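You operate a simulated robot arm through the tools that you are given. There is no shell and no other tool.

You run a simulated robot arm. Do the job below in one go: nothing can be reset, and whatever is moved stays where it is left.

## Task
Put things in order on the heater bench top. At the end: the white drying bag stands where the blank plate stood; the teal packing block stands on top of the grey sample plaque; the blank plate stands on top of the brown large carton (marked "BOLTS"); the purple packing block stands where the white drying bag stood; whatever was shut is shut again. Leave all else as you found it, and nothing knocked over.

The check looks at the end state, three seconds after you hand in, the way a careful person would. Anything else that was tipped, shoved, dropped, spilled or broken makes it a failure.

## Robot
A 7-joint arm with a two-finger parallel gripper, fixed in place. Base frame: the origin is at the foot of the arm, x ahead of it, y to its left, z up; the work surface is at about z = 850. Lengths are in mm, angles in rad, forces in N, time in s.
With the tool pointing down near the work surface it reaches from about 300 to 700 mm from the base axis. Its first joint turns from -1.152 to 1.152 rad. Payload 1.57 kg.
The tool frame sits at the grasp point between the pads (the TCP): z along the fingers, y along the line on which they close. The tips reach 30 mm beyond it. The gripper opens to 110 mm. The fingers are 24 mm wide and 12 mm thick; the gripper's body (48 by 112 mm) begins 78 mm behind the TCP.
Orientation is told as [roll, pitch, yaw] about the base's x, y, z axes, in that order, counted from this pose: with the fingers straight down and closing along the base's y, the tool's x points along the base's -x, its y along +y and its z along -z.

## Interface
- The arm moves only by the tool arm_command. Its argument "plan" is a list of rows, each a list of 7 numbers: the turn, a rotation vector about the tool's x, y, z in units of 8 degrees (1.0 is 8 degrees), then the shift along the tool's x, y, z in units of 50 mm (1.0 is 50 mm), then the finger opening in mm, from 0 to 110. In form: [[rx, ry, rz, tx, ty, tz, gripper], ...]. A call has 1 to 20 rows; each row shifts and turns the commanded pose from where the row before left it, along the tool's axes as they then stand. A call with a number of a shift or a turn outside -1 to 1 is refused whole. A row lasts 0.2 s, in which the tool goes at most 50 mm and 0.15 rad; a call with a longer step from one row to the next is refused whole, and so is a gripper value outside its range. Where a pose cannot be reached the arm comes as near as it can. A force on the tool above 40 N (or 10 N above the force at the start of the call, whichever is more), or a blocked arm, ends the call early, and 0.2 s more pass. The fingers move at their own pace (about 108 mm/s each) and stop on an object; they squeeze with about 28 N. The grip force told is the motor's: it shows also when the fingers shut on nothing. Time passes only in rows, and 0.2 s behind the last, so rows that do not move let the fingers close. The reply holds the time, the measured pose of the TCP, the force on the tool along the base axes, the opening and the grip force, in the units named above and with some noise, with the torque about the TCP (base axes, N m) and any sound that the robot's microphone picked up.
- Cameras (640 x 400 px; columns grow to the right, rows downward): "scene" is fixed at [151.6, -388.6, 1376.1]; the picture's right is [0.74, -0.67, 0.00], its down [-0.52, -0.57, -0.63] and it looks along [0.42, 0.47, -0.78] (base axes); focal length 235 px, centre (320, 200). "wrist" rides on the gripper at [70, 16, -141] in the tool frame; the picture's right is [-0.23, 0.97, 0.00], its down [-0.86, -0.20, -0.48] and it looks along [-0.47, -0.11, 0.88] (tool axes); focal length 222 px, centre (320, 200). There is no depth. A picture from a camera that has moved, and an enlarged one, comes with that camera's place and axes in the base frame and with its lens. The place of the scene camera against the robot may be out by one fixed shift of up to 25 mm in any direction.
- camera(camera): a new picture of that camera. No time passes.
- close_up(camera, box): a new picture of the part [left, top, right, bottom] of that camera's present view, enlarged. No time passes.
- sign_off(): hands the job in; it is judged then, once.

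Nothing tells you positions but the pictures and the camera data. Unless the task says otherwise, let go and move clear before handing in.

The tools are called after "Emit:" as name(argument=value, ...) on one line, values as JSON. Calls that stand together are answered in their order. arm_command: Moves the arm, as the interface text tells. Its arguments: {"type":"object","properties":{"plan":{"type":"array","items":{"type":"array","items":{"type":"number"}}}},"required":["plan"]} The other tools are called the same way: camera (camera) takes a picture; close_up (camera, box) takes an enlarged picture of a part of a camera's view; sign_off () hands the job in.

At the start:

```text
t: 0.0
ee_pos: [413.6, 243.2, 1095.7]
orientation: [-0.001, 0.0, -0.001]
force: [0.4, -0.7, 0.1]
moment: [0.03, -0.03, 0.01]
width: 110.1
gripper_force: 0.0
```

scene: 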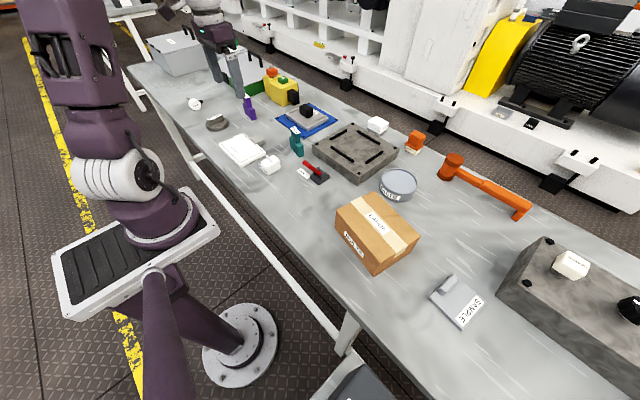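
wrist: 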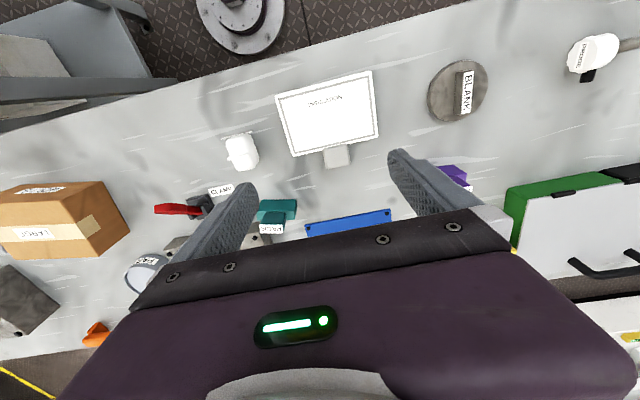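

I see a bench with a carton, a sample plaque, a teal block, a purple block, a small white bag and a round plate marked BLANK. I will look closer before moving anything.

Emit:
close_up(camera="scene", box=[180, 60, 340, 190])

Emit:
close_up(camera="scene", box=[320, 160, 500, 340])

Emit:
close_up(camera="wrist", box=[100, 60, 340, 280])

Emit:
close_up(camera="wrist", box=[380, 20, 640, 260])

Emit:
close_up(camera="scene", box=[230, 130, 340, 200])

Emit:
close_up(camera="scene", box=[180, 60, 270, 140])

```text
3.08 times, centred on (260, 125) of scene
camera zoom: at [151.6, -388.6, 1376.1], right [0.74, -0.67, 0.0], down [-0.52, -0.57, -0.63], along [0.42, 0.47, -0.78], focal length 724 px, centre (505, 431)
```

zoom: 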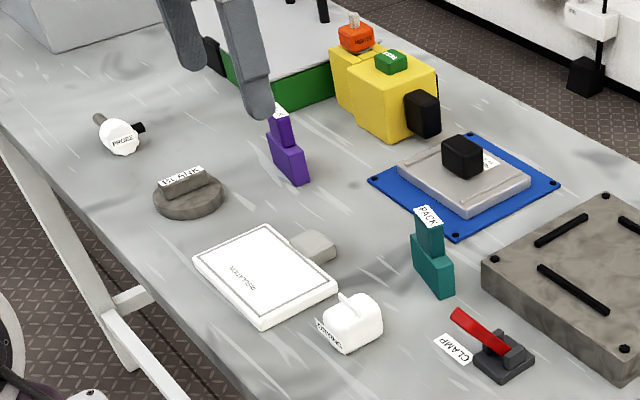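

```text
2.22 times, centred on (410, 250) of scene
camera zoom: at [151.6, -388.6, 1376.1], right [0.74, -0.67, 0.0], down [-0.52, -0.57, -0.63], along [0.42, 0.47, -0.78], focal length 523 px, centre (120, 89)
```

zoom: 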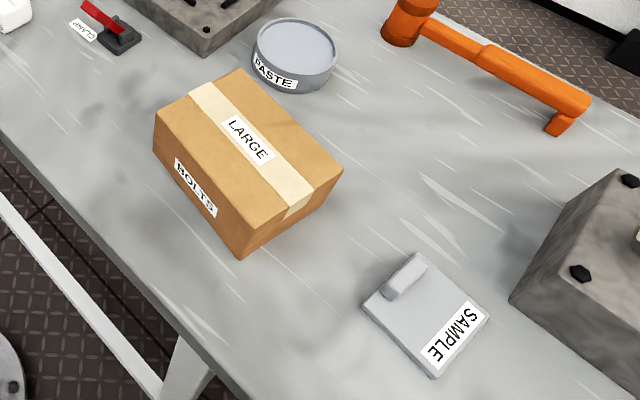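

```text
1.82 times, centred on (220, 170) of wrist
camera zoom: at [344.3, 259.1, 1238.6], right [0.23, 0.97, 0.0], down [0.86, -0.2, 0.48], along [0.47, -0.11, -0.88], focal length 404 px, centre (502, 254)
```

zoom: 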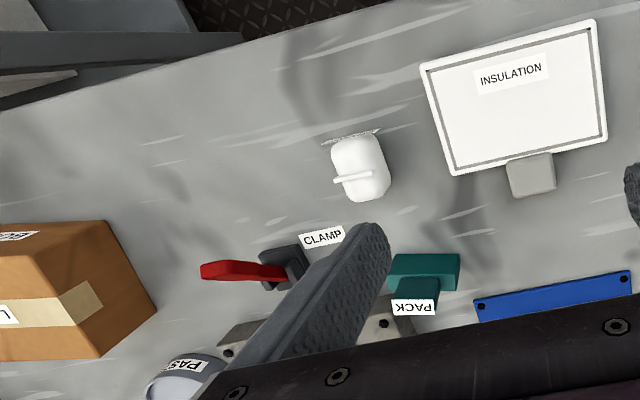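

```text
1.67 times, centred on (510, 140) of wrist
camera zoom: at [344.3, 259.1, 1238.6], right [0.23, 0.97, 0.0], down [0.86, -0.2, 0.48], along [0.47, -0.11, -0.88], focal length 370 px, centre (3, 300)
```

zoom: 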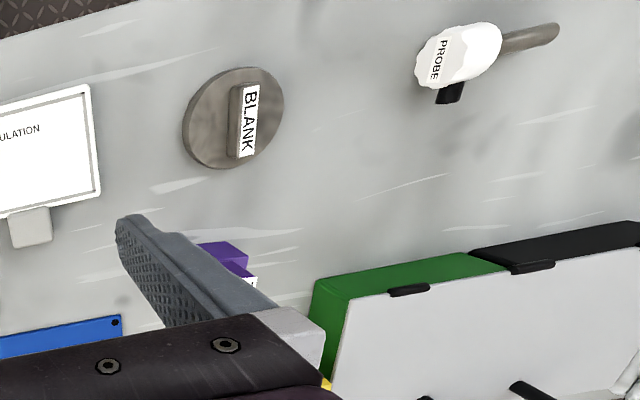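

```text
5.71 times, centred on (285, 165) of scene
camera zoom: at [151.6, -388.6, 1376.1], right [0.74, -0.67, 0.0], down [-0.52, -0.57, -0.63], along [0.42, 0.47, -0.78], focal length 1345 px, centre (520, 400)
```

zoom: 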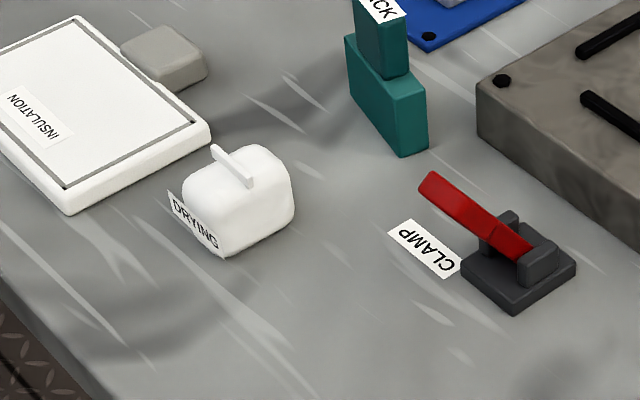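

```text
5.00 times, centred on (225, 100) of scene
camera zoom: at [151.6, -388.6, 1376.1], right [0.74, -0.67, 0.0], down [-0.52, -0.57, -0.63], along [0.42, 0.47, -0.78], focal length 1177 px, centre (795, 700)
```

zoom: 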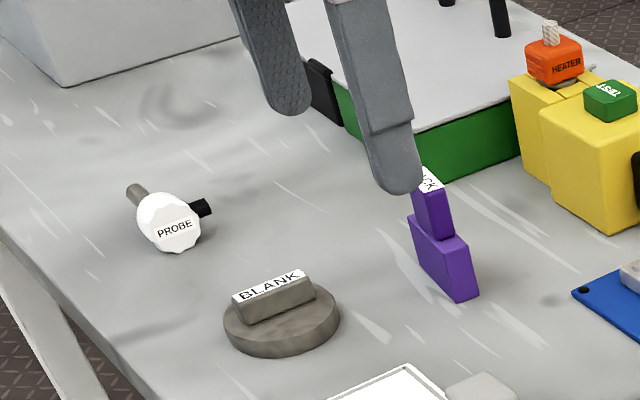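

The plate is near (408, 460) with its ridge along base x. The bag is near (420, 106), the purple block near (520, 420) and the plaque near (480, -470). I'll move above the plate, staying high, to get a better view of it and the purple block.

Emit:
arm_command(plan=[[0, 0, 0, 0, 0.85, 0, 110], [0, 0, 0, 0, 0.85, 0, 110], [0, 0, 0, 0, 0.85, 0, 110], [0, 0, 0, 0, 0.85, 0, 110], [0, 0, 0, 0, 0.8, 0, 110], [0, 0, 0, 0, 0, 0, 110]])

Emit:
camera(camera="wrist")

Emit:
camera(camera="scene")

```text
t: 1.4
ee_pos: [414.1, 453.7, 1097.6]
orientation: [-0.002, 0.0, -0.001]
force: [-0.5, 0.2, 0.6]
moment: [-0.01, -0.05, 0.0]
width: 110.0
gripper_force: 0.0
```

```text
taken
camera wrist: at [344.3, 470.6, 1239.2], right [0.23, 0.97, 0.0], down [0.85, -0.2, 0.48], along [0.47, -0.11, -0.88], focal length 222 px, centre (320, 200)
```

wrist: 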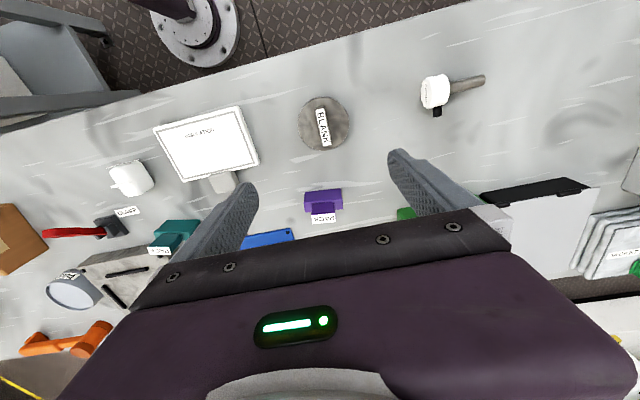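

```text
taken
```

scene: 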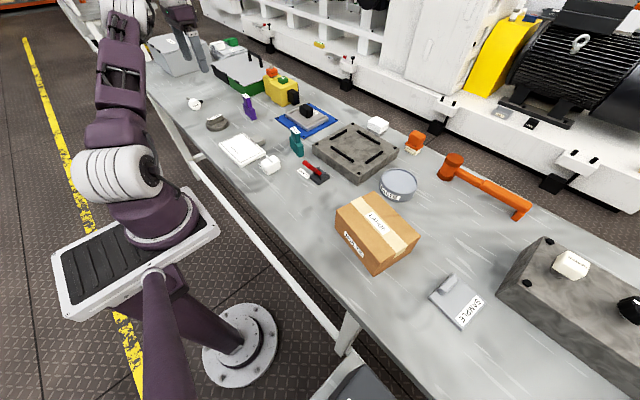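

Emit:
close_up(camera="wrist", box=[270, 80, 380, 150])

Emit:
close_up(camera="wrist", box=[260, 165, 420, 255])

Emit:
close_up(camera="wrist", box=[90, 150, 230, 260])

Emit:
close_up(camera="scene", box=[180, 70, 280, 150])

```text
5.71 times, centred on (325, 115) of wrist
camera zoom: at [344.3, 470.6, 1239.2], right [0.23, 0.97, 0.0], down [0.85, -0.2, 0.48], along [0.47, -0.11, -0.88], focal length 1269 px, centre (291, 686)
```

zoom: 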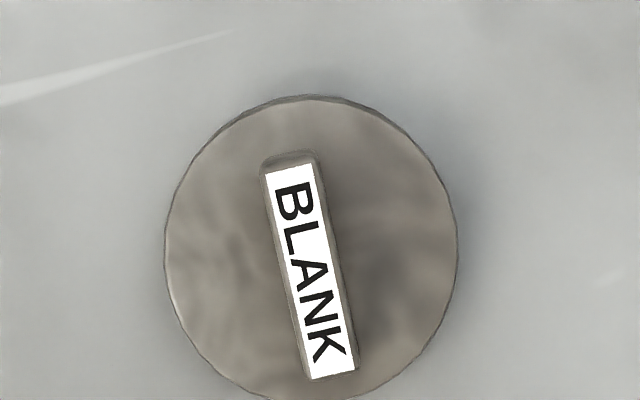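

```text
4.00 times, centred on (340, 210) of wrist
camera zoom: at [344.3, 470.6, 1239.2], right [0.23, 0.97, 0.0], down [0.85, -0.2, 0.48], along [0.47, -0.11, -0.88], focal length 888 px, centre (240, 160)
```

zoom: 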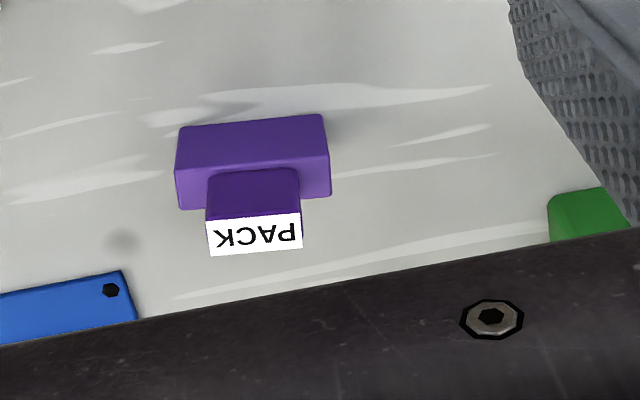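

```text
3.64 times, centred on (160, 205) of wrist
camera zoom: at [344.3, 470.6, 1239.2], right [0.23, 0.97, 0.0], down [0.85, -0.2, 0.48], along [0.47, -0.11, -0.88], focal length 808 px, centre (902, 182)
```

zoom: 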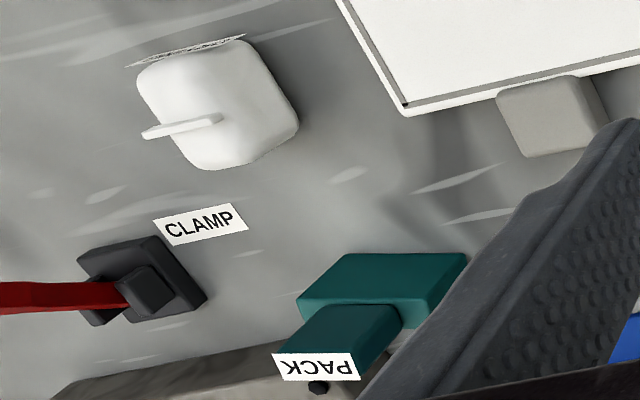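

```text
5.00 times, centred on (230, 110) of scene
camera zoom: at [151.6, -388.6, 1376.1], right [0.74, -0.67, 0.0], down [-0.52, -0.57, -0.63], along [0.42, 0.47, -0.78], focal length 1177 px, centre (770, 650)
```

zoom: 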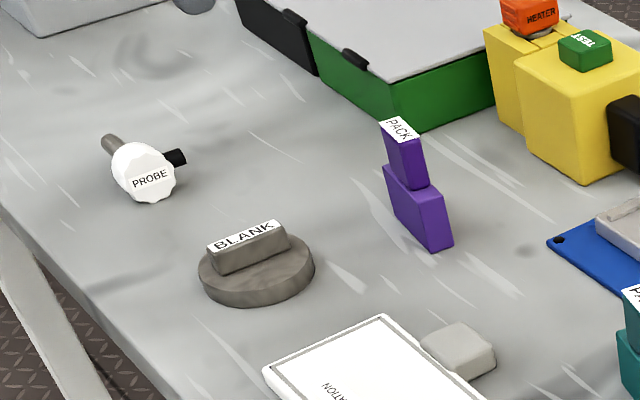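

The plate is centred at about (410, 461), its disc is about 82 mm across, and its ridge lies along x. I'll descend over it with the gripper open and look again before gripping.

Emit:
arm_command(plan=[[0, 0, 0, 0.08, 0.14, 0.9, 80], [0, 0, 0, 0, 0, 0.95, 60], [0, 0, 0, 0, 0, 0.95, 60], [0, 0, 0, 0, 0, 0, 60]])

Emit:
camera(camera="wrist")

Emit:
close_up(camera="scene", box=[180, 70, 280, 150])

```text
t: 2.4
ee_pos: [407.7, 459.3, 955.5]
orientation: [0.0, -0.001, 0.0]
force: [-0.1, 0.1, -1.0]
moment: [-0.01, -0.04, -0.01]
width: 59.9
gripper_force: 0.0
```

```text
taken
camera wrist: at [338.5, 476.4, 1097.8], right [0.23, 0.97, 0.0], down [0.86, -0.2, 0.48], along [0.47, -0.11, -0.88], focal length 222 px, centre (320, 200)
```

wrist: 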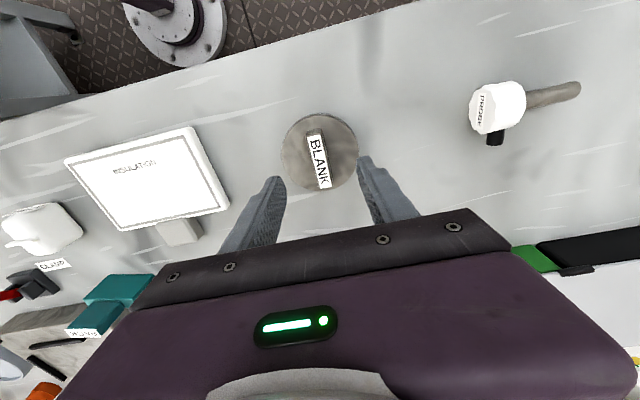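

```text
5.00 times, centred on (230, 110) of scene
camera zoom: at [151.6, -388.6, 1376.1], right [0.74, -0.67, 0.0], down [-0.52, -0.57, -0.63], along [0.42, 0.47, -0.78], focal length 1177 px, centre (770, 650)
```

zoom: 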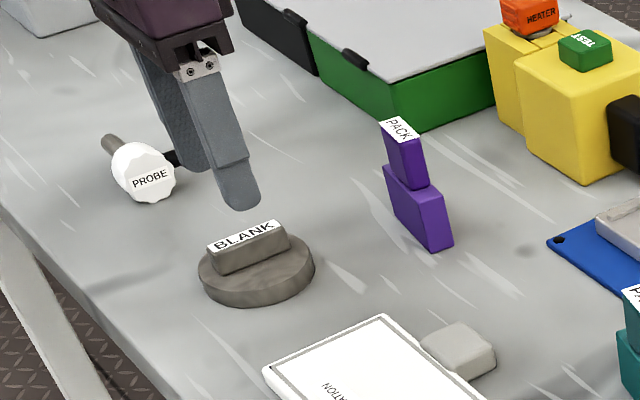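

The plate sits between the fingers as expected. I'll take a close-up to work out its height from this lower view.

Emit:
close_up(camera="wrist", box=[260, 100, 390, 210])

```text
3.64 times, centred on (325, 155) of wrist
camera zoom: at [338.5, 476.4, 1097.8], right [0.23, 0.97, 0.0], down [0.86, -0.2, 0.48], along [0.47, -0.11, -0.88], focal length 808 px, centre (302, 364)
```

zoom: 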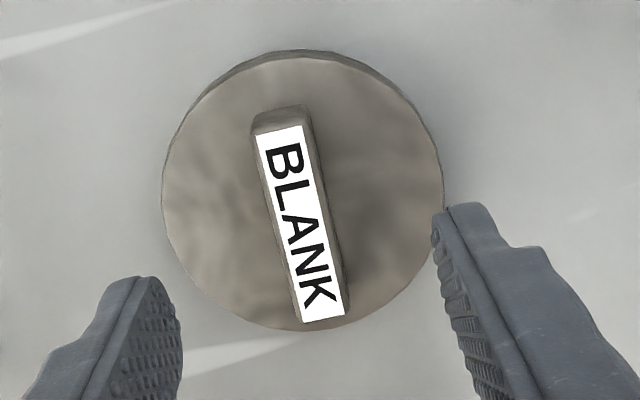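

The ridge top is about z 885–890 and the disc top about 868. I'll lower so the tips sit just above the disc, then close on the ridge.

Emit:
arm_command(plan=[[0, 0, 0, -0.04, 0, 0.5, 60], [0, 0, 0, 0, 0, 0.5, 60], [0, 0, 0, 0, 0, 0, 60]])

Emit:
close_up(camera="scene", box=[190, 90, 250, 140])

Emit:
camera(camera="wrist")

```text
t: 3.2
ee_pos: [410.2, 461.2, 905.4]
orientation: [0.0, -0.001, -0.001]
force: [-0.2, 0.2, 0.5]
moment: [-0.01, 0.02, 0.01]
width: 59.9
gripper_force: 0.1
```

```text
8.00 times, centred on (220, 115) of scene
camera zoom: at [151.6, -388.6, 1376.1], right [0.74, -0.67, 0.0], down [-0.52, -0.57, -0.63], along [0.42, 0.47, -0.78], focal length 1883 px, centre (1120, 880)
```

zoom: 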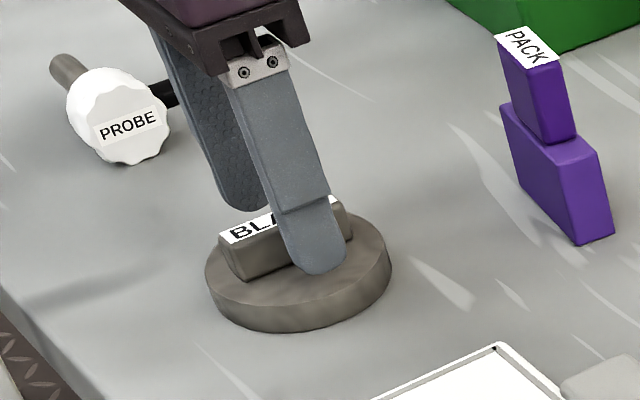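

```text
taken
camera wrist: at [341.3, 477.3, 1047.3], right [0.23, 0.97, 0.0], down [0.86, -0.2, 0.48], along [0.47, -0.11, -0.88], focal length 222 px, centre (320, 200)
```

wrist: 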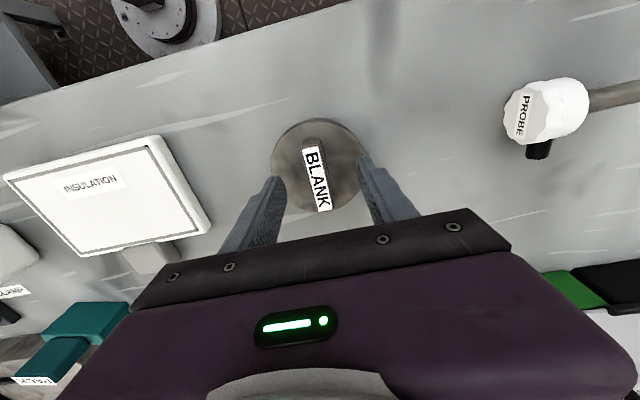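

The fingers straddle the ridge cleanly. I'll lower by 3 mm and close the gripper.

Emit:
arm_command(plan=[[0, 0, 0, 0, 0, 0.06, 60], [0, 0, 0, 0, 0, 0, 0], [0, 0, 0, 0, 0, 0, 0], [0, 0, 0, 0, 0, 0, 0]])

Emit:
close_up(camera="scene", box=[190, 90, 250, 140])

```text
t: 4.2
ee_pos: [410.6, 460.4, 902.8]
orientation: [0.0, 0.0, -0.001]
force: [-0.1, -0.9, 0.1]
moment: [0.01, -0.01, -0.01]
width: 15.5
gripper_force: 27.7
```

```text
8.00 times, centred on (220, 115) of scene
camera zoom: at [151.6, -388.6, 1376.1], right [0.74, -0.67, 0.0], down [-0.52, -0.57, -0.63], along [0.42, 0.47, -0.78], focal length 1883 px, centre (1120, 880)
```

zoom: 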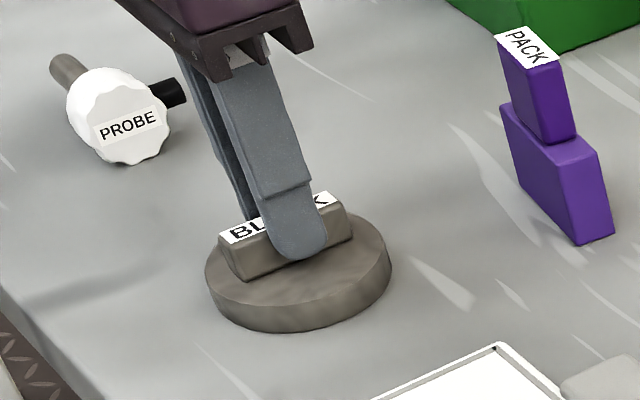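

The grip is on the ridge, 15.5 mm wide. I'll lift slowly and check the weight.

Emit:
arm_command(plan=[[0, 0, 0, 0, 0, -0.2, 0], [0, 0, 0, 0, 0, -0.3, 0], [0, 0, 0, 0, 0, -0.5, 0], [0, 0, 0, 0, 0, 0, 0]])

Emit:
close_up(camera="scene", box=[180, 70, 260, 140])

```text
t: 5.2
ee_pos: [413.0, 458.7, 953.5]
orientation: [-0.001, 0.001, -0.001]
force: [-0.5, -0.1, -0.6]
moment: [-0.02, -0.01, -0.01]
width: 0.0
gripper_force: 21.6
```

```text
5.71 times, centred on (220, 105) of scene
camera zoom: at [151.6, -388.6, 1376.1], right [0.74, -0.67, 0.0], down [-0.52, -0.57, -0.63], along [0.42, 0.47, -0.78], focal length 1345 px, centre (891, 743)
```

zoom: 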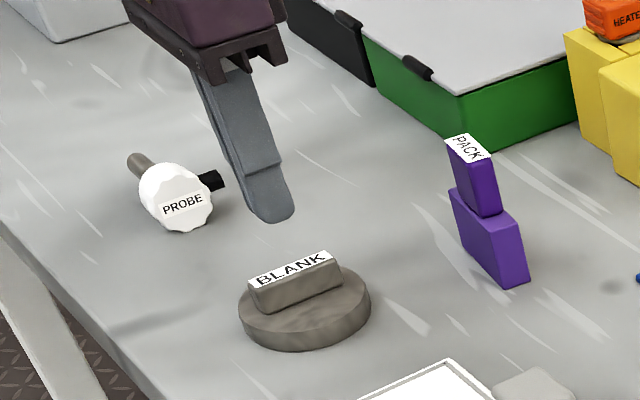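

The ridge slipped out because the grip was too shallow, and the plate is still in place. I'll go down again, stepping until the tips nearly touch the disc.

Emit:
arm_command(plan=[[0, 0, 0, 0, 0, 0, 50], [0, 0, 0, 0.04, 0.02, 0.5, 50], [0, 0, 0, 0, 0, 0.5, 50], [0, 0, 0, 0, 0, 0.06, 50], [0, 0, 0, 0, 0, 0.04, 50], [0, 0, 0, 0, 0, 0, 50]])

Emit:
close_up(camera="scene", box=[190, 90, 250, 140])

```text
t: 6.6
ee_pos: [409.5, 461.8, 898.2]
orientation: [0.002, 0.0, 0.0]
force: [-0.1, -0.7, 0.9]
moment: [0.0, 0.01, -0.01]
width: 49.8
gripper_force: 0.0
```

```text
8.00 times, centred on (220, 115) of scene
camera zoom: at [151.6, -388.6, 1376.1], right [0.74, -0.67, 0.0], down [-0.52, -0.57, -0.63], along [0.42, 0.47, -0.78], focal length 1883 px, centre (1120, 880)
```

zoom: 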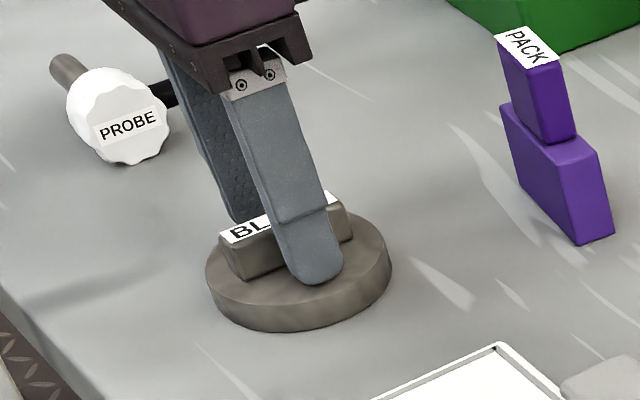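

No contact yet. I'll step down in 1 mm rows and stop when contact shows.

Emit:
arm_command(plan=[[0, 0, 0, 0, 0, 0.02, 50], [0, 0, 0, 0, 0, 0.02, 50], [0, 0, 0, 0, 0, 0.02, 50], [0, 0, 0, 0, 0, 0, 50]])

```text
t: 7.6
ee_pos: [408.5, 461.0, 895.7]
orientation: [0.001, -0.001, 0.001]
force: [-5.0, 0.1, 10.8]
moment: [-0.3, 0.13, -0.05]
width: 50.4
gripper_force: 0.2
```

The tips touch the disc top at about z 866. I'll raise 1 mm, grip, and lift a little.

Emit:
arm_command(plan=[[0, 0, 0, 0, 0, -0.03, 50], [0, 0, 0, 0, 0, 0, 0], [0, 0, 0, 0, 0, 0, 0], [0, 0, 0, 0, 0, 0, 0], [0, 0, 0, 0, 0, -0.05, 0], [0, 0, 0, 0, 0, -0.1, 0], [0, 0, 0, 0, 0, -0.1, 0], [0, 0, 0, 0, 0, 0, 0]])

Emit:
close_up(camera="scene", box=[190, 90, 250, 140])

```text
t: 9.4
ee_pos: [409.4, 460.9, 911.1]
orientation: [0.004, 0.0, 0.0]
force: [0.8, 0.8, -5.1]
moment: [-0.02, -0.01, -0.03]
width: 15.6
gripper_force: 28.2
```

```text
8.00 times, centred on (220, 115) of scene
camera zoom: at [151.7, -388.5, 1376.1], right [0.74, -0.67, 0.0], down [-0.52, -0.57, -0.63], along [0.42, 0.47, -0.78], focal length 1883 px, centre (1120, 880)
```

zoom: 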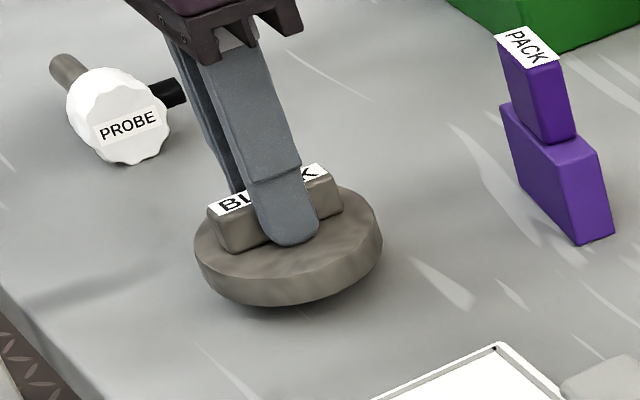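

The plate is held at about 0.55 kg. I'll lift it high and carry it smoothly toward the carton side.

Emit:
arm_command(plan=[[0, 0, 0, 0, 0, -0.3, 0], [0, 0, 0, 0, 0, -0.6, 0], [0, 0, 0, 0, 0, -0.7, 0], [0, 0, 0, 0, 0, -0.7, 0], [0, 0, 0, 0, 0, -0.5, 0], [0, 0, 0, 0, 0, -0.2, 0], [0, 0, 0, 0, -0.2, 0, 0], [0, 0, 0, 0, -0.4, 0, 0], [0, 0, 0, 0, -0.6, 0, 0], [0, 0, 0, 0, -0.7, 0, 0], [0, 0, 0, 0, -0.7, 0, 0], [0, 0, 0, 0, -0.7, 0, 0], [0, 0, 0, 0, -0.7, 0, 0], [0, 0, 0, 0, -0.7, 0, 0], [0, 0, 0, 0, -0.7, 0, 0], [0, 0, 0, 0, -0.6, 0, 0], [0, 0, 0, 0, -0.4, 0, 0], [0, 0, 0, 0, -0.2, 0, 0], [0, 0, 0, 0, 0, 0, 0]])

Emit:
camera(camera="scene")

Emit:
camera(camera="wrist")

```text
t: 13.4
ee_pos: [410.5, 130.9, 1059.9]
orientation: [0.0, 0.0, 0.0]
force: [0.0, 0.5, -4.5]
moment: [0.0, 0.01, 0.02]
width: 15.7
gripper_force: 28.3
```

```text
taken
```

scene: 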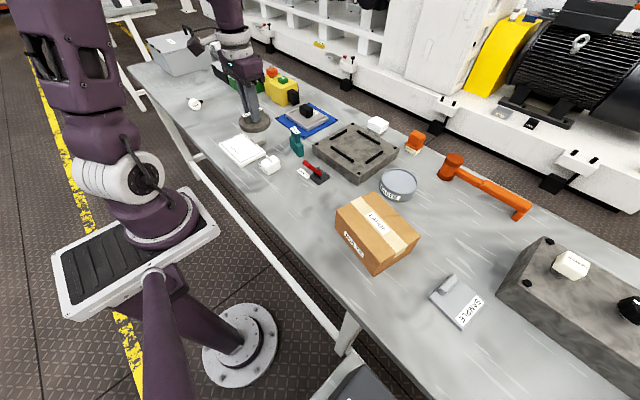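

```text
taken
camera wrist: at [341.2, 147.5, 1201.6], right [0.23, 0.97, 0.0], down [0.86, -0.2, 0.48], along [0.47, -0.11, -0.88], focal length 222 px, centre (320, 200)
```

wrist: 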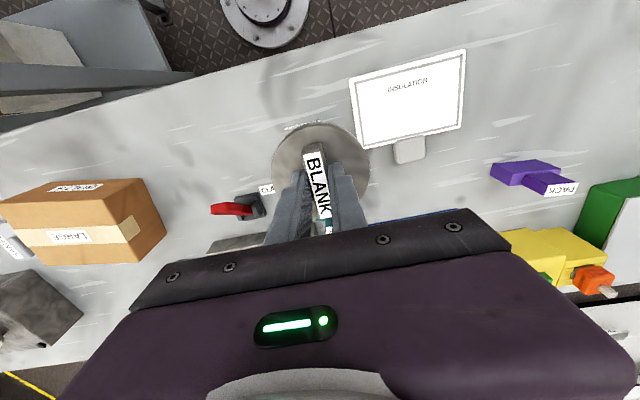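

The plate is carried securely. I'll move on toward the carton and look at it in close-up.

Emit:
arm_command(plan=[[0, 0, 0, 0, -0.2, 0, 0], [0, 0, 0, 0, -0.4, 0, 0], [0, 0, 0, 0, -0.6, 0, 0], [0, 0, 0, 0, -0.6, 0, 0], [0, 0, 0, 0, -0.6, 0, 0], [0, 0, 0, 0, -0.6, 0, 0], [0, 0, 0, 0, -0.4, 0, 0], [0, 0, 0, 0, -0.2, 0, 0], [0, 0, 0, 0, 0, 0, 0]])

Emit:
camera(camera="wrist")

Emit:
close_up(camera="wrist", box=[60, 120, 300, 270])

Emit:
close_up(camera="scene", box=[320, 160, 500, 340])

```text
t: 15.4
ee_pos: [410.3, -48.1, 1058.4]
orientation: [-0.001, 0.001, 0.0]
force: [0.4, -1.1, -5.1]
moment: [0.0, -0.03, -0.01]
width: 15.8
gripper_force: 28.1
```

```text
taken
camera wrist: at [340.4, -31.5, 1200.4], right [0.23, 0.97, 0.0], down [0.86, -0.2, 0.48], along [0.47, -0.11, -0.88], focal length 222 px, centre (320, 200)
```

wrist: 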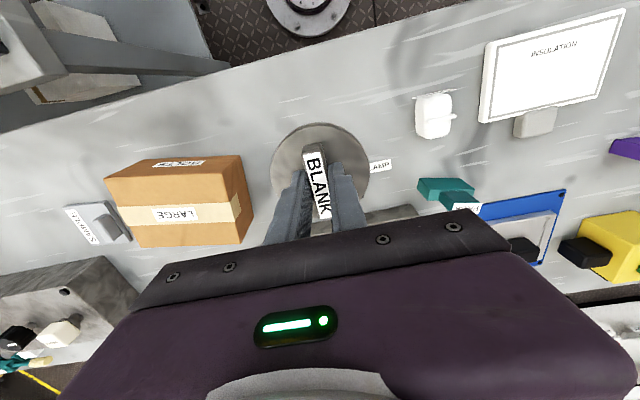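

```text
2.67 times, centred on (180, 195) of wrist
camera zoom: at [340.4, -31.5, 1200.4], right [0.23, 0.97, 0.0], down [0.86, -0.2, 0.48], along [0.47, -0.11, -0.88], focal length 592 px, centre (693, 213)
```

zoom: 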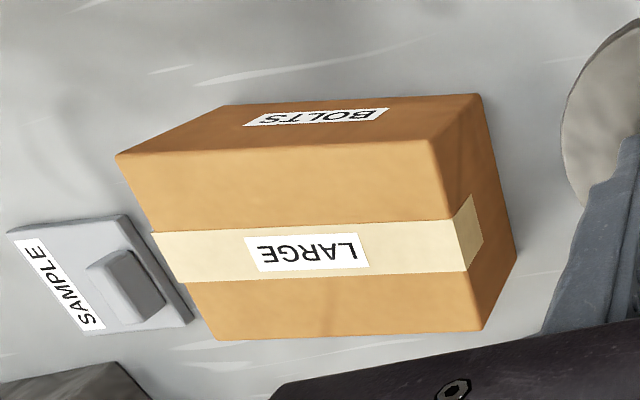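

```text
2.22 times, centred on (410, 250) of scene
camera zoom: at [151.6, -388.6, 1376.1], right [0.74, -0.67, 0.0], down [-0.52, -0.57, -0.63], along [0.42, 0.47, -0.78], focal length 523 px, centre (120, 89)
```

zoom: 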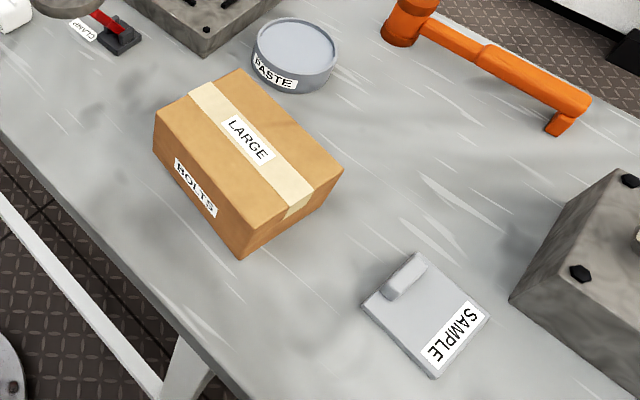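

The carton's top is centred near (460, -268) at about z 930, turned about 11° from base y. I'll carry the plate above it and check before lowering.

Emit:
arm_command(plan=[[0, 0, 0, -0.05, -0.2, 0, 0], [0, 0, 0, -0.1, -0.4, 0, 0], [0, 0, 0, -0.15, -0.6, 0, 0], [0, 0, 0, -0.15, -0.7, 0, 0], [0, 0, 0, -0.15, -0.7, 0, 0], [0, 0, 0, -0.15, -0.7, 0, 0], [0, 0, 0, -0.15, -0.6, 0, 0], [0, 0, 0, -0.05, -0.3, 0, 0], [0, 0, 0, -0.05, -0.2, 0, 0], [0, 0, 0, 0, 0, 0, 0]])

Emit:
camera(camera="wrist")

Emit:
close_up(camera="scene", box=[280, 120, 480, 300])

```text
t: 17.6
ee_pos: [458.7, -271.0, 1059.9]
orientation: [0.0, 0.0, 0.001]
force: [0.0, 0.3, -4.7]
moment: [0.0, -0.01, 0.0]
width: 15.6
gripper_force: 28.5
```

```text
taken
camera wrist: at [389.3, -253.9, 1201.5], right [0.23, 0.97, 0.0], down [0.86, -0.2, 0.48], along [0.47, -0.11, -0.88], focal length 222 px, centre (320, 200)
```

wrist: 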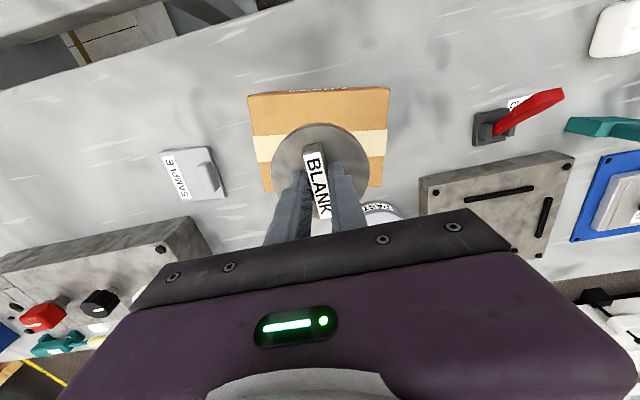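

```text
2.22 times, centred on (380, 210) of scene
camera zoom: at [151.7, -388.6, 1376.0], right [0.74, -0.67, 0.0], down [-0.52, -0.57, -0.63], along [0.42, 0.47, -0.78], focal length 523 px, centre (187, 178)
```

zoom: 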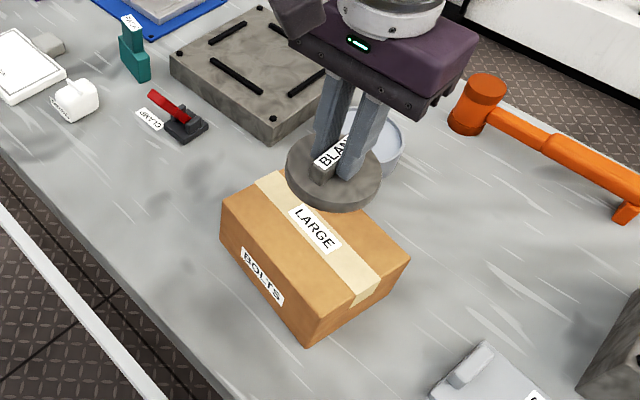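

The carton is confirmed under the plate. I'll lower near to contact and then in small steps.

Emit:
arm_command(plan=[[0, 0, 0, -0.02, 0.04, 0.3, 0], [0, 0, 0, 0, 0, 0.5, 0], [0, 0, 0, 0, 0, 0.4, 0], [0, 0, 0, 0, 0, 0.2, 0], [0, 0, 0, 0, 0, 0, 0]])

Emit:
close_up(camera="scene", box=[330, 160, 430, 280])

```text
t: 18.8
ee_pos: [461.4, -267.3, 989.4]
orientation: [-0.002, -0.001, 0.0]
force: [-0.3, -0.7, -3.7]
moment: [-0.01, -0.01, -0.01]
width: 15.8
gripper_force: 28.0
```

```text
3.33 times, centred on (380, 220) of scene
camera zoom: at [151.7, -388.6, 1376.0], right [0.74, -0.67, 0.0], down [-0.52, -0.57, -0.63], along [0.42, 0.47, -0.78], focal length 784 px, centre (120, 133)
```

zoom: 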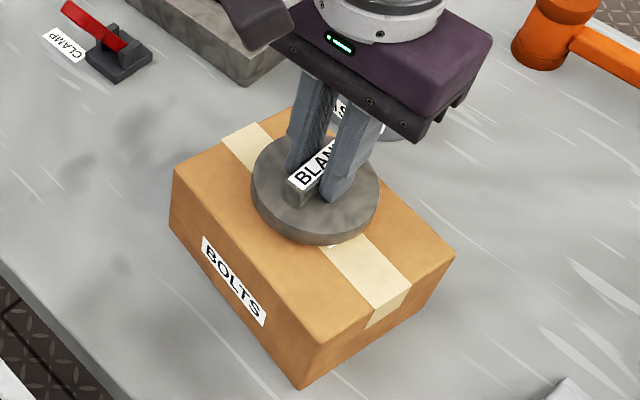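

I'll keep stepping down and watch the force.

Emit:
arm_command(plan=[[0, 0, 0, 0, 0, 0.06, 0], [0, 0, 0, 0, 0, 0.06, 0], [0, 0, 0, 0, 0, 0.06, 0], [0, 0, 0, 0, 0, 0, 0]])

```text
t: 19.8
ee_pos: [461.1, -267.9, 980.1]
orientation: [-0.002, 0.001, 0.0]
force: [0.9, -0.5, -4.3]
moment: [0.0, 0.0, -0.03]
width: 15.8
gripper_force: 28.0
```

No contact yet, so I'll continue in small steps.

Emit:
arm_command(plan=[[0, 0, 0, 0, 0, 0.04, 0], [0, 0, 0, 0, 0, 0.03, 0], [0, 0, 0, 0, 0, 0, 0]])

Emit:
close_up(camera="scene", box=[340, 180, 420, 250])

```text
t: 20.6
ee_pos: [461.2, -266.6, 977.1]
orientation: [-0.001, 0.0, 0.001]
force: [0.6, -0.3, -4.3]
moment: [0.03, 0.01, 0.03]
width: 16.0
gripper_force: 28.6
```

```text
5.71 times, centred on (380, 215) of scene
camera zoom: at [151.7, -388.6, 1376.0], right [0.74, -0.67, 0.0], down [-0.52, -0.57, -0.63], along [0.42, 0.47, -0.78], focal length 1345 px, centre (-23, 114)
```

zoom: 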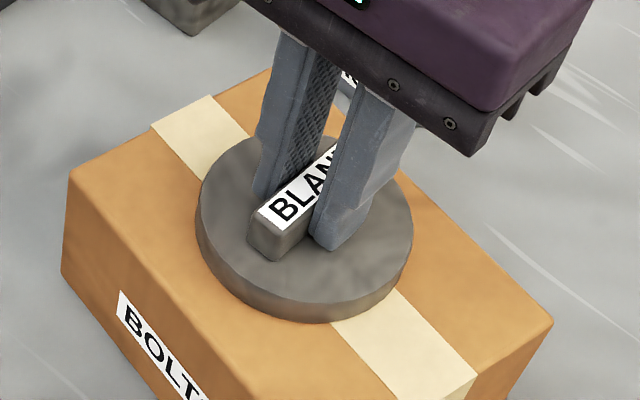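

Emit:
arm_command(plan=[[0, 0, 0, 0, 0, 0.03, 0], [0, 0, 0, 0, 0, 0.03, 0], [0, 0, 0, 0, 0, 0, 0]])

```text
t: 21.5
ee_pos: [460.7, -267.8, 975.2]
orientation: [-0.002, -0.002, 0.0]
force: [-3.5, 2.4, 9.9]
moment: [0.22, 0.05, 0.0]
width: 15.8
gripper_force: 28.3
stopped in row 3: the force on the tool passed its limit at 41 N (the readings are from after the stop); the commanded pose is now the measured one
```

The plate is seated on the carton. I'll release it and rise straight up.

Emit:
arm_command(plan=[[0, 0, 0, 0, 0, 0, 15], [0, 0, 0, 0, 0, 0, 25], [0, 0, 0, 0, 0, 0, 50], [0, 0, 0, 0, 0, 0, 50], [0, 0, 0, 0, 0, -0.3, 50], [0, 0, 0, 0, 0, -0.6, 50], [0, 0, 0, 0, 0, -1, 50], [0, 0, 0, 0, 0, -0.5, 80]])

Emit:
camera(camera="wrist")

Emit:
close_up(camera="scene", box=[320, 160, 500, 340])

```text
t: 23.3
ee_pos: [461.5, -267.3, 1096.9]
orientation: [-0.001, -0.001, -0.002]
force: [-0.4, -0.1, -0.1]
moment: [0.01, -0.01, 0.03]
width: 80.1
gripper_force: 0.0
```

```text
taken
camera wrist: at [390.8, -250.1, 1239.0], right [0.23, 0.97, 0.0], down [0.85, -0.2, 0.48], along [0.47, -0.11, -0.88], focal length 222 px, centre (320, 200)
```

wrist: 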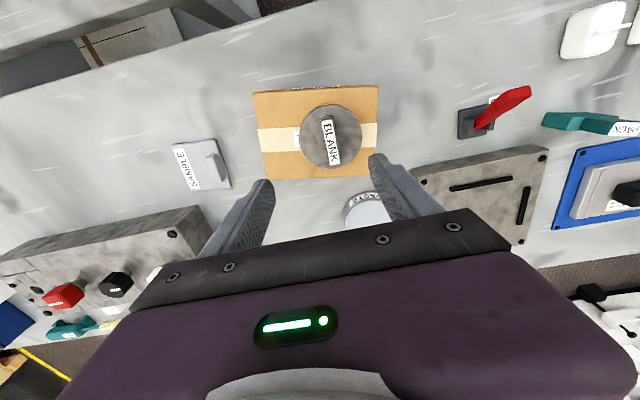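

```text
2.22 times, centred on (410, 250) of scene
camera zoom: at [151.6, -388.6, 1376.1], right [0.74, -0.67, 0.0], down [-0.52, -0.57, -0.63], along [0.42, 0.47, -0.78], focal length 523 px, centre (120, 89)
```

zoom: 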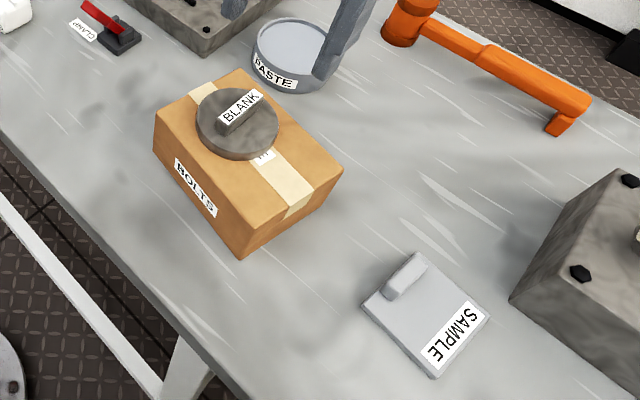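

The plate stands on the carton, fully supported and about 15 mm off centre, and the carton has not moved. I'll use this view to measure the plaque before fetching the bag.

Emit:
close_up(camera="wrist", box=[150, 120, 270, 210])

Emit:
close_up(camera="scene", box=[410, 250, 510, 340])

Emit:
close_up(camera="scene", box=[330, 170, 430, 280])

```text
4.44 times, centred on (210, 165) of wrist
camera zoom: at [390.8, -250.1, 1239.0], right [0.23, 0.97, 0.0], down [0.85, -0.2, 0.48], along [0.47, -0.11, -0.88], focal length 987 px, centre (809, 356)
```

zoom: 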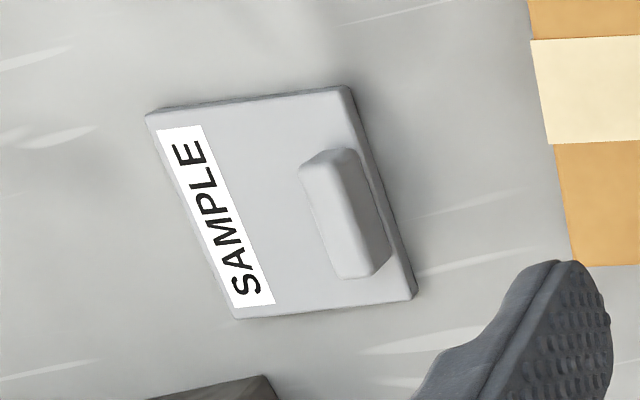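

```text
4.44 times, centred on (460, 295) of scene
camera zoom: at [151.6, -388.6, 1376.1], right [0.74, -0.67, 0.0], down [-0.52, -0.57, -0.63], along [0.42, 0.47, -0.78], focal length 1046 px, centre (-302, -222)
```

zoom: 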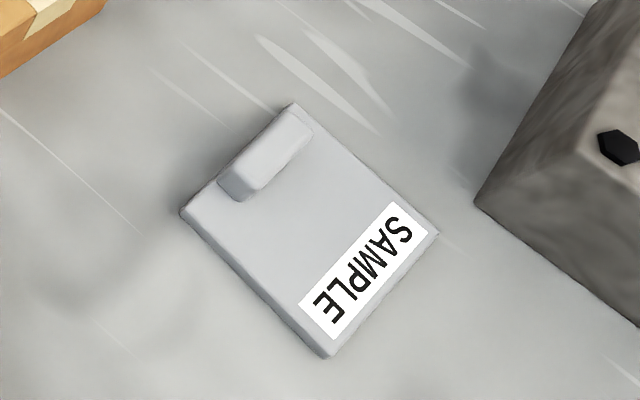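

```text
3.64 times, centred on (380, 225) of scene
camera zoom: at [151.6, -388.6, 1376.1], right [0.74, -0.67, 0.0], down [-0.52, -0.57, -0.63], along [0.42, 0.47, -0.78], focal length 856 px, centre (102, 109)
```

zoom: 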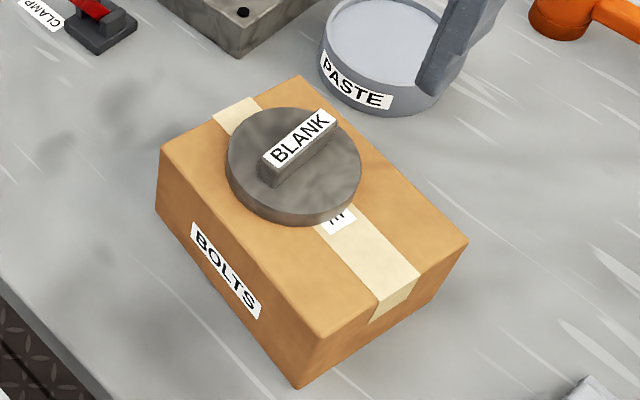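

The plaque is centred near (479, -487) with its free area on the -y side of the knob. Now I'll go back to look at the bag from above.

Emit:
arm_command(plan=[[0, 0, 0, 0.13, 0.8, 0, 80], [0, 0, 0, 0.13, 0.8, 0, 80], [0, 0, 0, 0.13, 0.8, 0, 100], [0, 0, 0, 0.13, 0.8, 0, 100], [0, 0, 0, 0.13, 0.8, 0, 100], [0, 0, 0, 0.13, 0.8, 0, 100], [0, 0, 0, 0.13, 0.8, 0, 100], [0, 0, 0, 0.13, 0.8, 0, 100], [0, 0, 0, 0.13, 0.8, 0, 100], [0, 0, 0, 0, 0, 0, 100]])

Emit:
camera(camera="wrist")

Emit:
close_up(camera="wrist", box=[260, 70, 400, 180])

```text
t: 25.5
ee_pos: [400.1, 92.6, 1093.7]
orientation: [-0.002, -0.002, 0.001]
force: [-0.5, 0.0, 0.3]
moment: [-0.01, -0.02, 0.03]
width: 100.0
gripper_force: 0.1
```

```text
taken
camera wrist: at [330.4, 109.7, 1235.4], right [0.23, 0.97, 0.0], down [0.85, -0.2, 0.48], along [0.47, -0.11, -0.88], focal length 222 px, centre (320, 200)
```

wrist: 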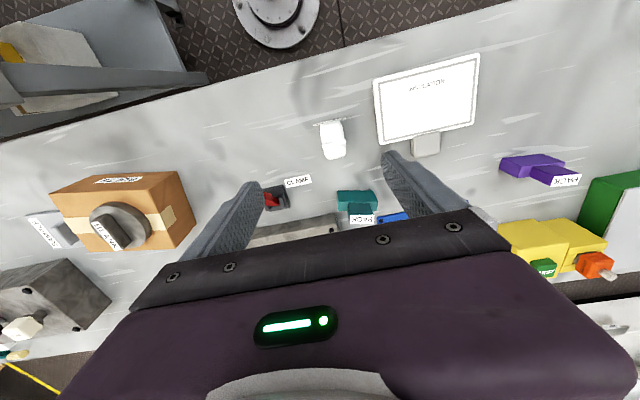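

```text
3.64 times, centred on (330, 125) of wrist
camera zoom: at [330.4, 109.7, 1235.4], right [0.23, 0.97, 0.0], down [0.85, -0.2, 0.48], along [0.47, -0.11, -0.88], focal length 808 px, centre (284, 473)
```

zoom: 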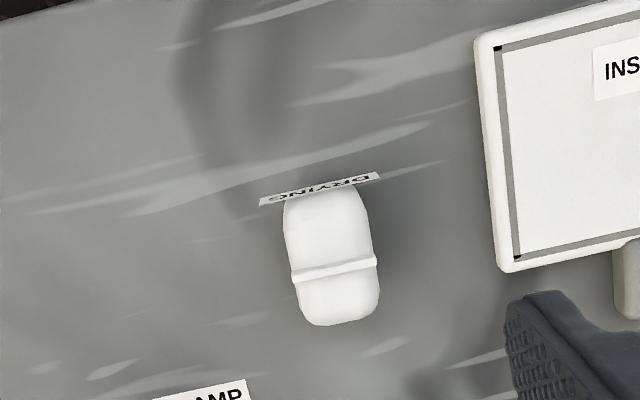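

The bag is near (420, 110), aligned with the base axes, about 41 mm wide in y and 45 mm tall. I'll align over it with moderate opening, then check.

Emit:
arm_command(plan=[[0, 0, 0, -0.19, 0.17, 0.7, 75], [0, 0, 0, -0.19, 0.17, 0.8, 75], [0, 0, 0, 0, 0, 0.8, 75], [0, 0, 0, 0, 0, 0.5, 75], [0, 0, 0, 0, 0, 0, 75]])

Emit:
camera(camera="wrist")

Emit:
close_up(camera="wrist", box=[250, 100, 400, 220])

Emit:
close_up(camera="scene", box=[230, 110, 330, 190])

```text
t: 26.7
ee_pos: [423.3, 108.3, 951.5]
orientation: [-0.002, -0.002, 0.0]
force: [-0.7, 0.8, 0.7]
moment: [0.02, 0.0, -0.02]
width: 75.1
gripper_force: 0.1
```

```text
taken
camera wrist: at [352.5, 124.7, 1094.1], right [0.23, 0.97, 0.0], down [0.85, -0.2, 0.48], along [0.47, -0.11, -0.88], focal length 222 px, centre (320, 200)
```

wrist: 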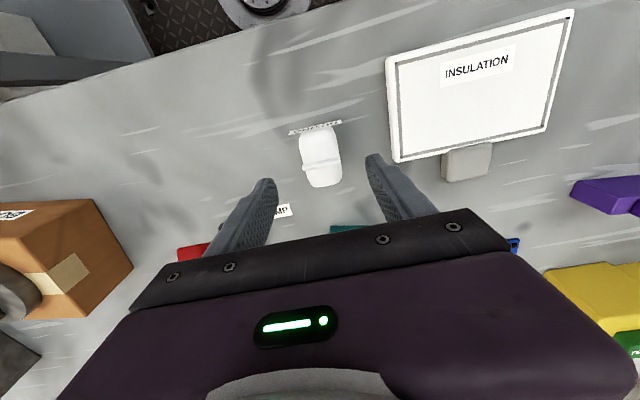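

```text
3.33 times, centred on (325, 160) of wrist
camera zoom: at [352.5, 124.7, 1094.1], right [0.23, 0.97, 0.0], down [0.85, -0.2, 0.48], along [0.47, -0.11, -0.88], focal length 740 px, centre (303, 333)
```

zoom: 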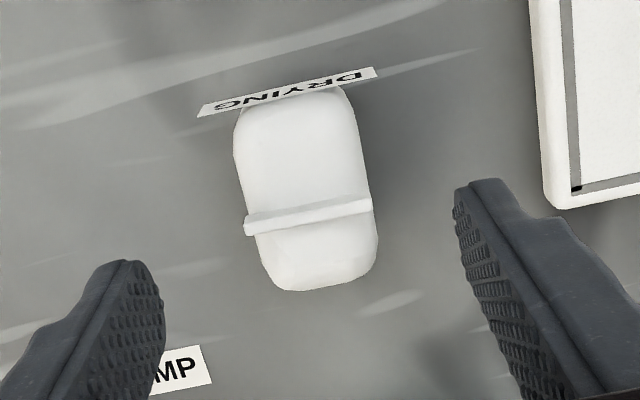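

```text
5.00 times, centred on (280, 150) of scene
camera zoom: at [151.6, -388.6, 1376.1], right [0.74, -0.67, 0.0], down [-0.52, -0.57, -0.63], along [0.42, 0.47, -0.78], focal length 1177 px, centre (520, 450)
```

zoom: 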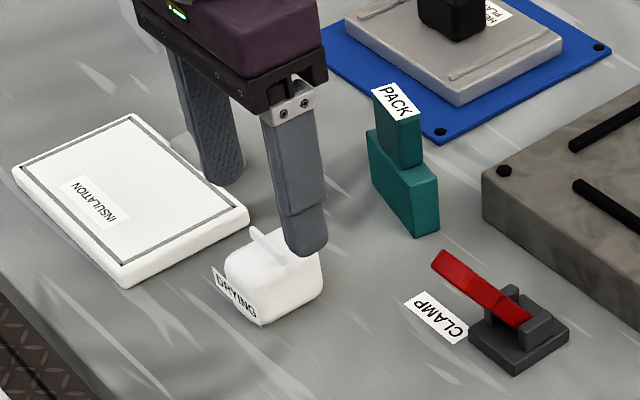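

The bag is between the fingers, centred near (422, 111). I'll lower to a mid-height grip and close.

Emit:
arm_command(plan=[[0, 0, 0, 0.02, 0.04, 0.5, 75], [0, 0, 0, 0, 0, 0.5, 75], [0, 0, 0, 0, 0, 0.34, 75], [0, 0, 0, 0, 0, 0, 60], [0, 0, 0, 0, 0, 0, 45], [0, 0, 0, 0, 0, 0, 30], [0, 0, 0, 0, 0, 0, 0], [0, 0, 0, 0, 0, 0, 0]])

Emit:
close_up(camera="scene", box=[230, 110, 330, 190])

Emit:
close_up(camera="wrist", box=[250, 100, 400, 220])

```text
t: 28.5
ee_pos: [420.8, 111.2, 887.1]
orientation: [-0.002, -0.003, 0.0]
force: [1.0, 0.2, 0.0]
moment: [-0.01, 0.05, 0.01]
width: 35.0
gripper_force: 28.2
```

```text
5.00 times, centred on (280, 150) of scene
camera zoom: at [151.6, -388.6, 1376.1], right [0.74, -0.67, 0.0], down [-0.52, -0.57, -0.63], along [0.42, 0.47, -0.78], focal length 1177 px, centre (520, 450)
```

zoom: 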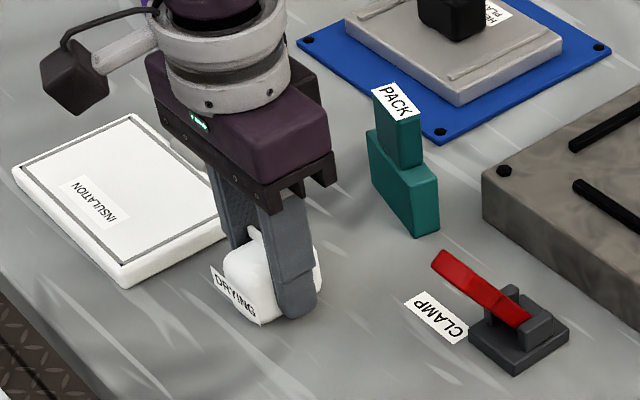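

```text
3.33 times, centred on (325, 160) of wrist
camera zoom: at [350.7, 127.7, 1029.3], right [0.23, 0.97, 0.0], down [0.85, -0.2, 0.48], along [0.47, -0.11, -0.88], focal length 740 px, centre (303, 333)
```

zoom: 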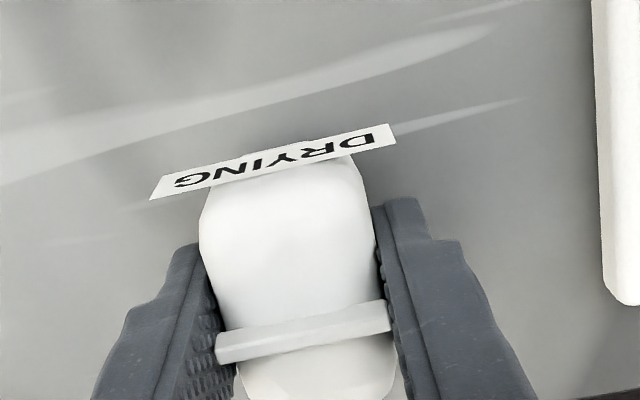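

The bag is gripped at 35 mm wide. I'll lift it gently and carry it to the plate's old spot at (409.5, 460.5).

Emit:
arm_command(plan=[[0, 0, 0, 0, 0, -0.1, 0], [0, 0, 0, 0, 0, -0.3, 0], [0, 0, 0, 0, 0, -0.6, 0], [0, 0, 0, 0, 0, -0.8, 0], [0, 0, 0, 0, 0, -0.6, 0], [0, 0, 0, 0, 0, -0.2, 0], [0, 0, 0, 0, 0, 0, 0]])

Emit:
close_up(camera="scene", box=[210, 60, 330, 180])

Emit:
camera(camera="wrist")

```text
t: 30.1
ee_pos: [420.6, 111.6, 1017.8]
orientation: [-0.001, -0.002, 0.001]
force: [0.5, 0.3, 0.2]
moment: [-0.01, -0.02, 0.02]
width: 35.4
gripper_force: 27.8
```

```text
3.33 times, centred on (270, 120) of scene
camera zoom: at [151.6, -388.6, 1376.1], right [0.74, -0.67, 0.0], down [-0.52, -0.57, -0.63], along [0.42, 0.47, -0.78], focal length 784 px, centre (487, 467)
```

zoom: 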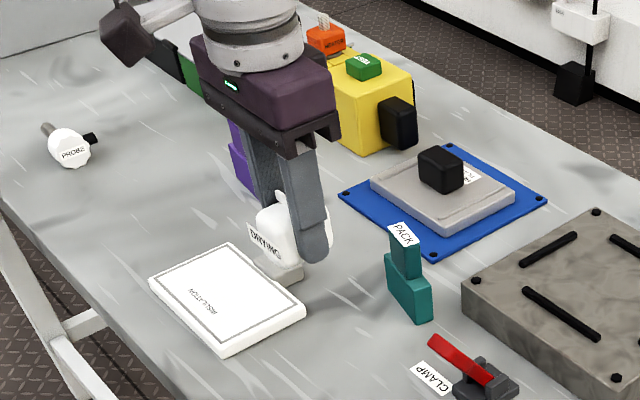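

```text
taken
camera wrist: at [350.4, 128.6, 1159.8], right [0.23, 0.97, 0.0], down [0.85, -0.2, 0.48], along [0.47, -0.11, -0.88], focal length 222 px, centre (320, 200)
```

wrist: 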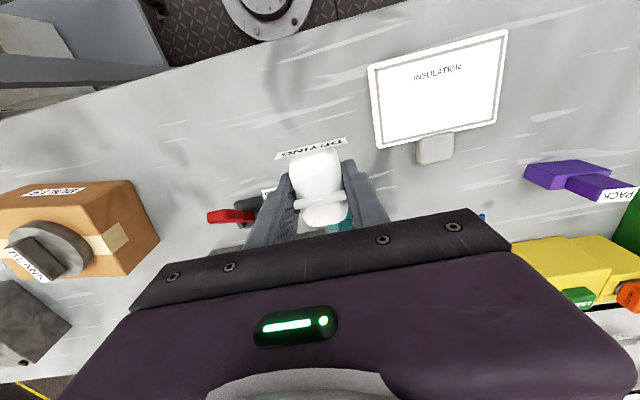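

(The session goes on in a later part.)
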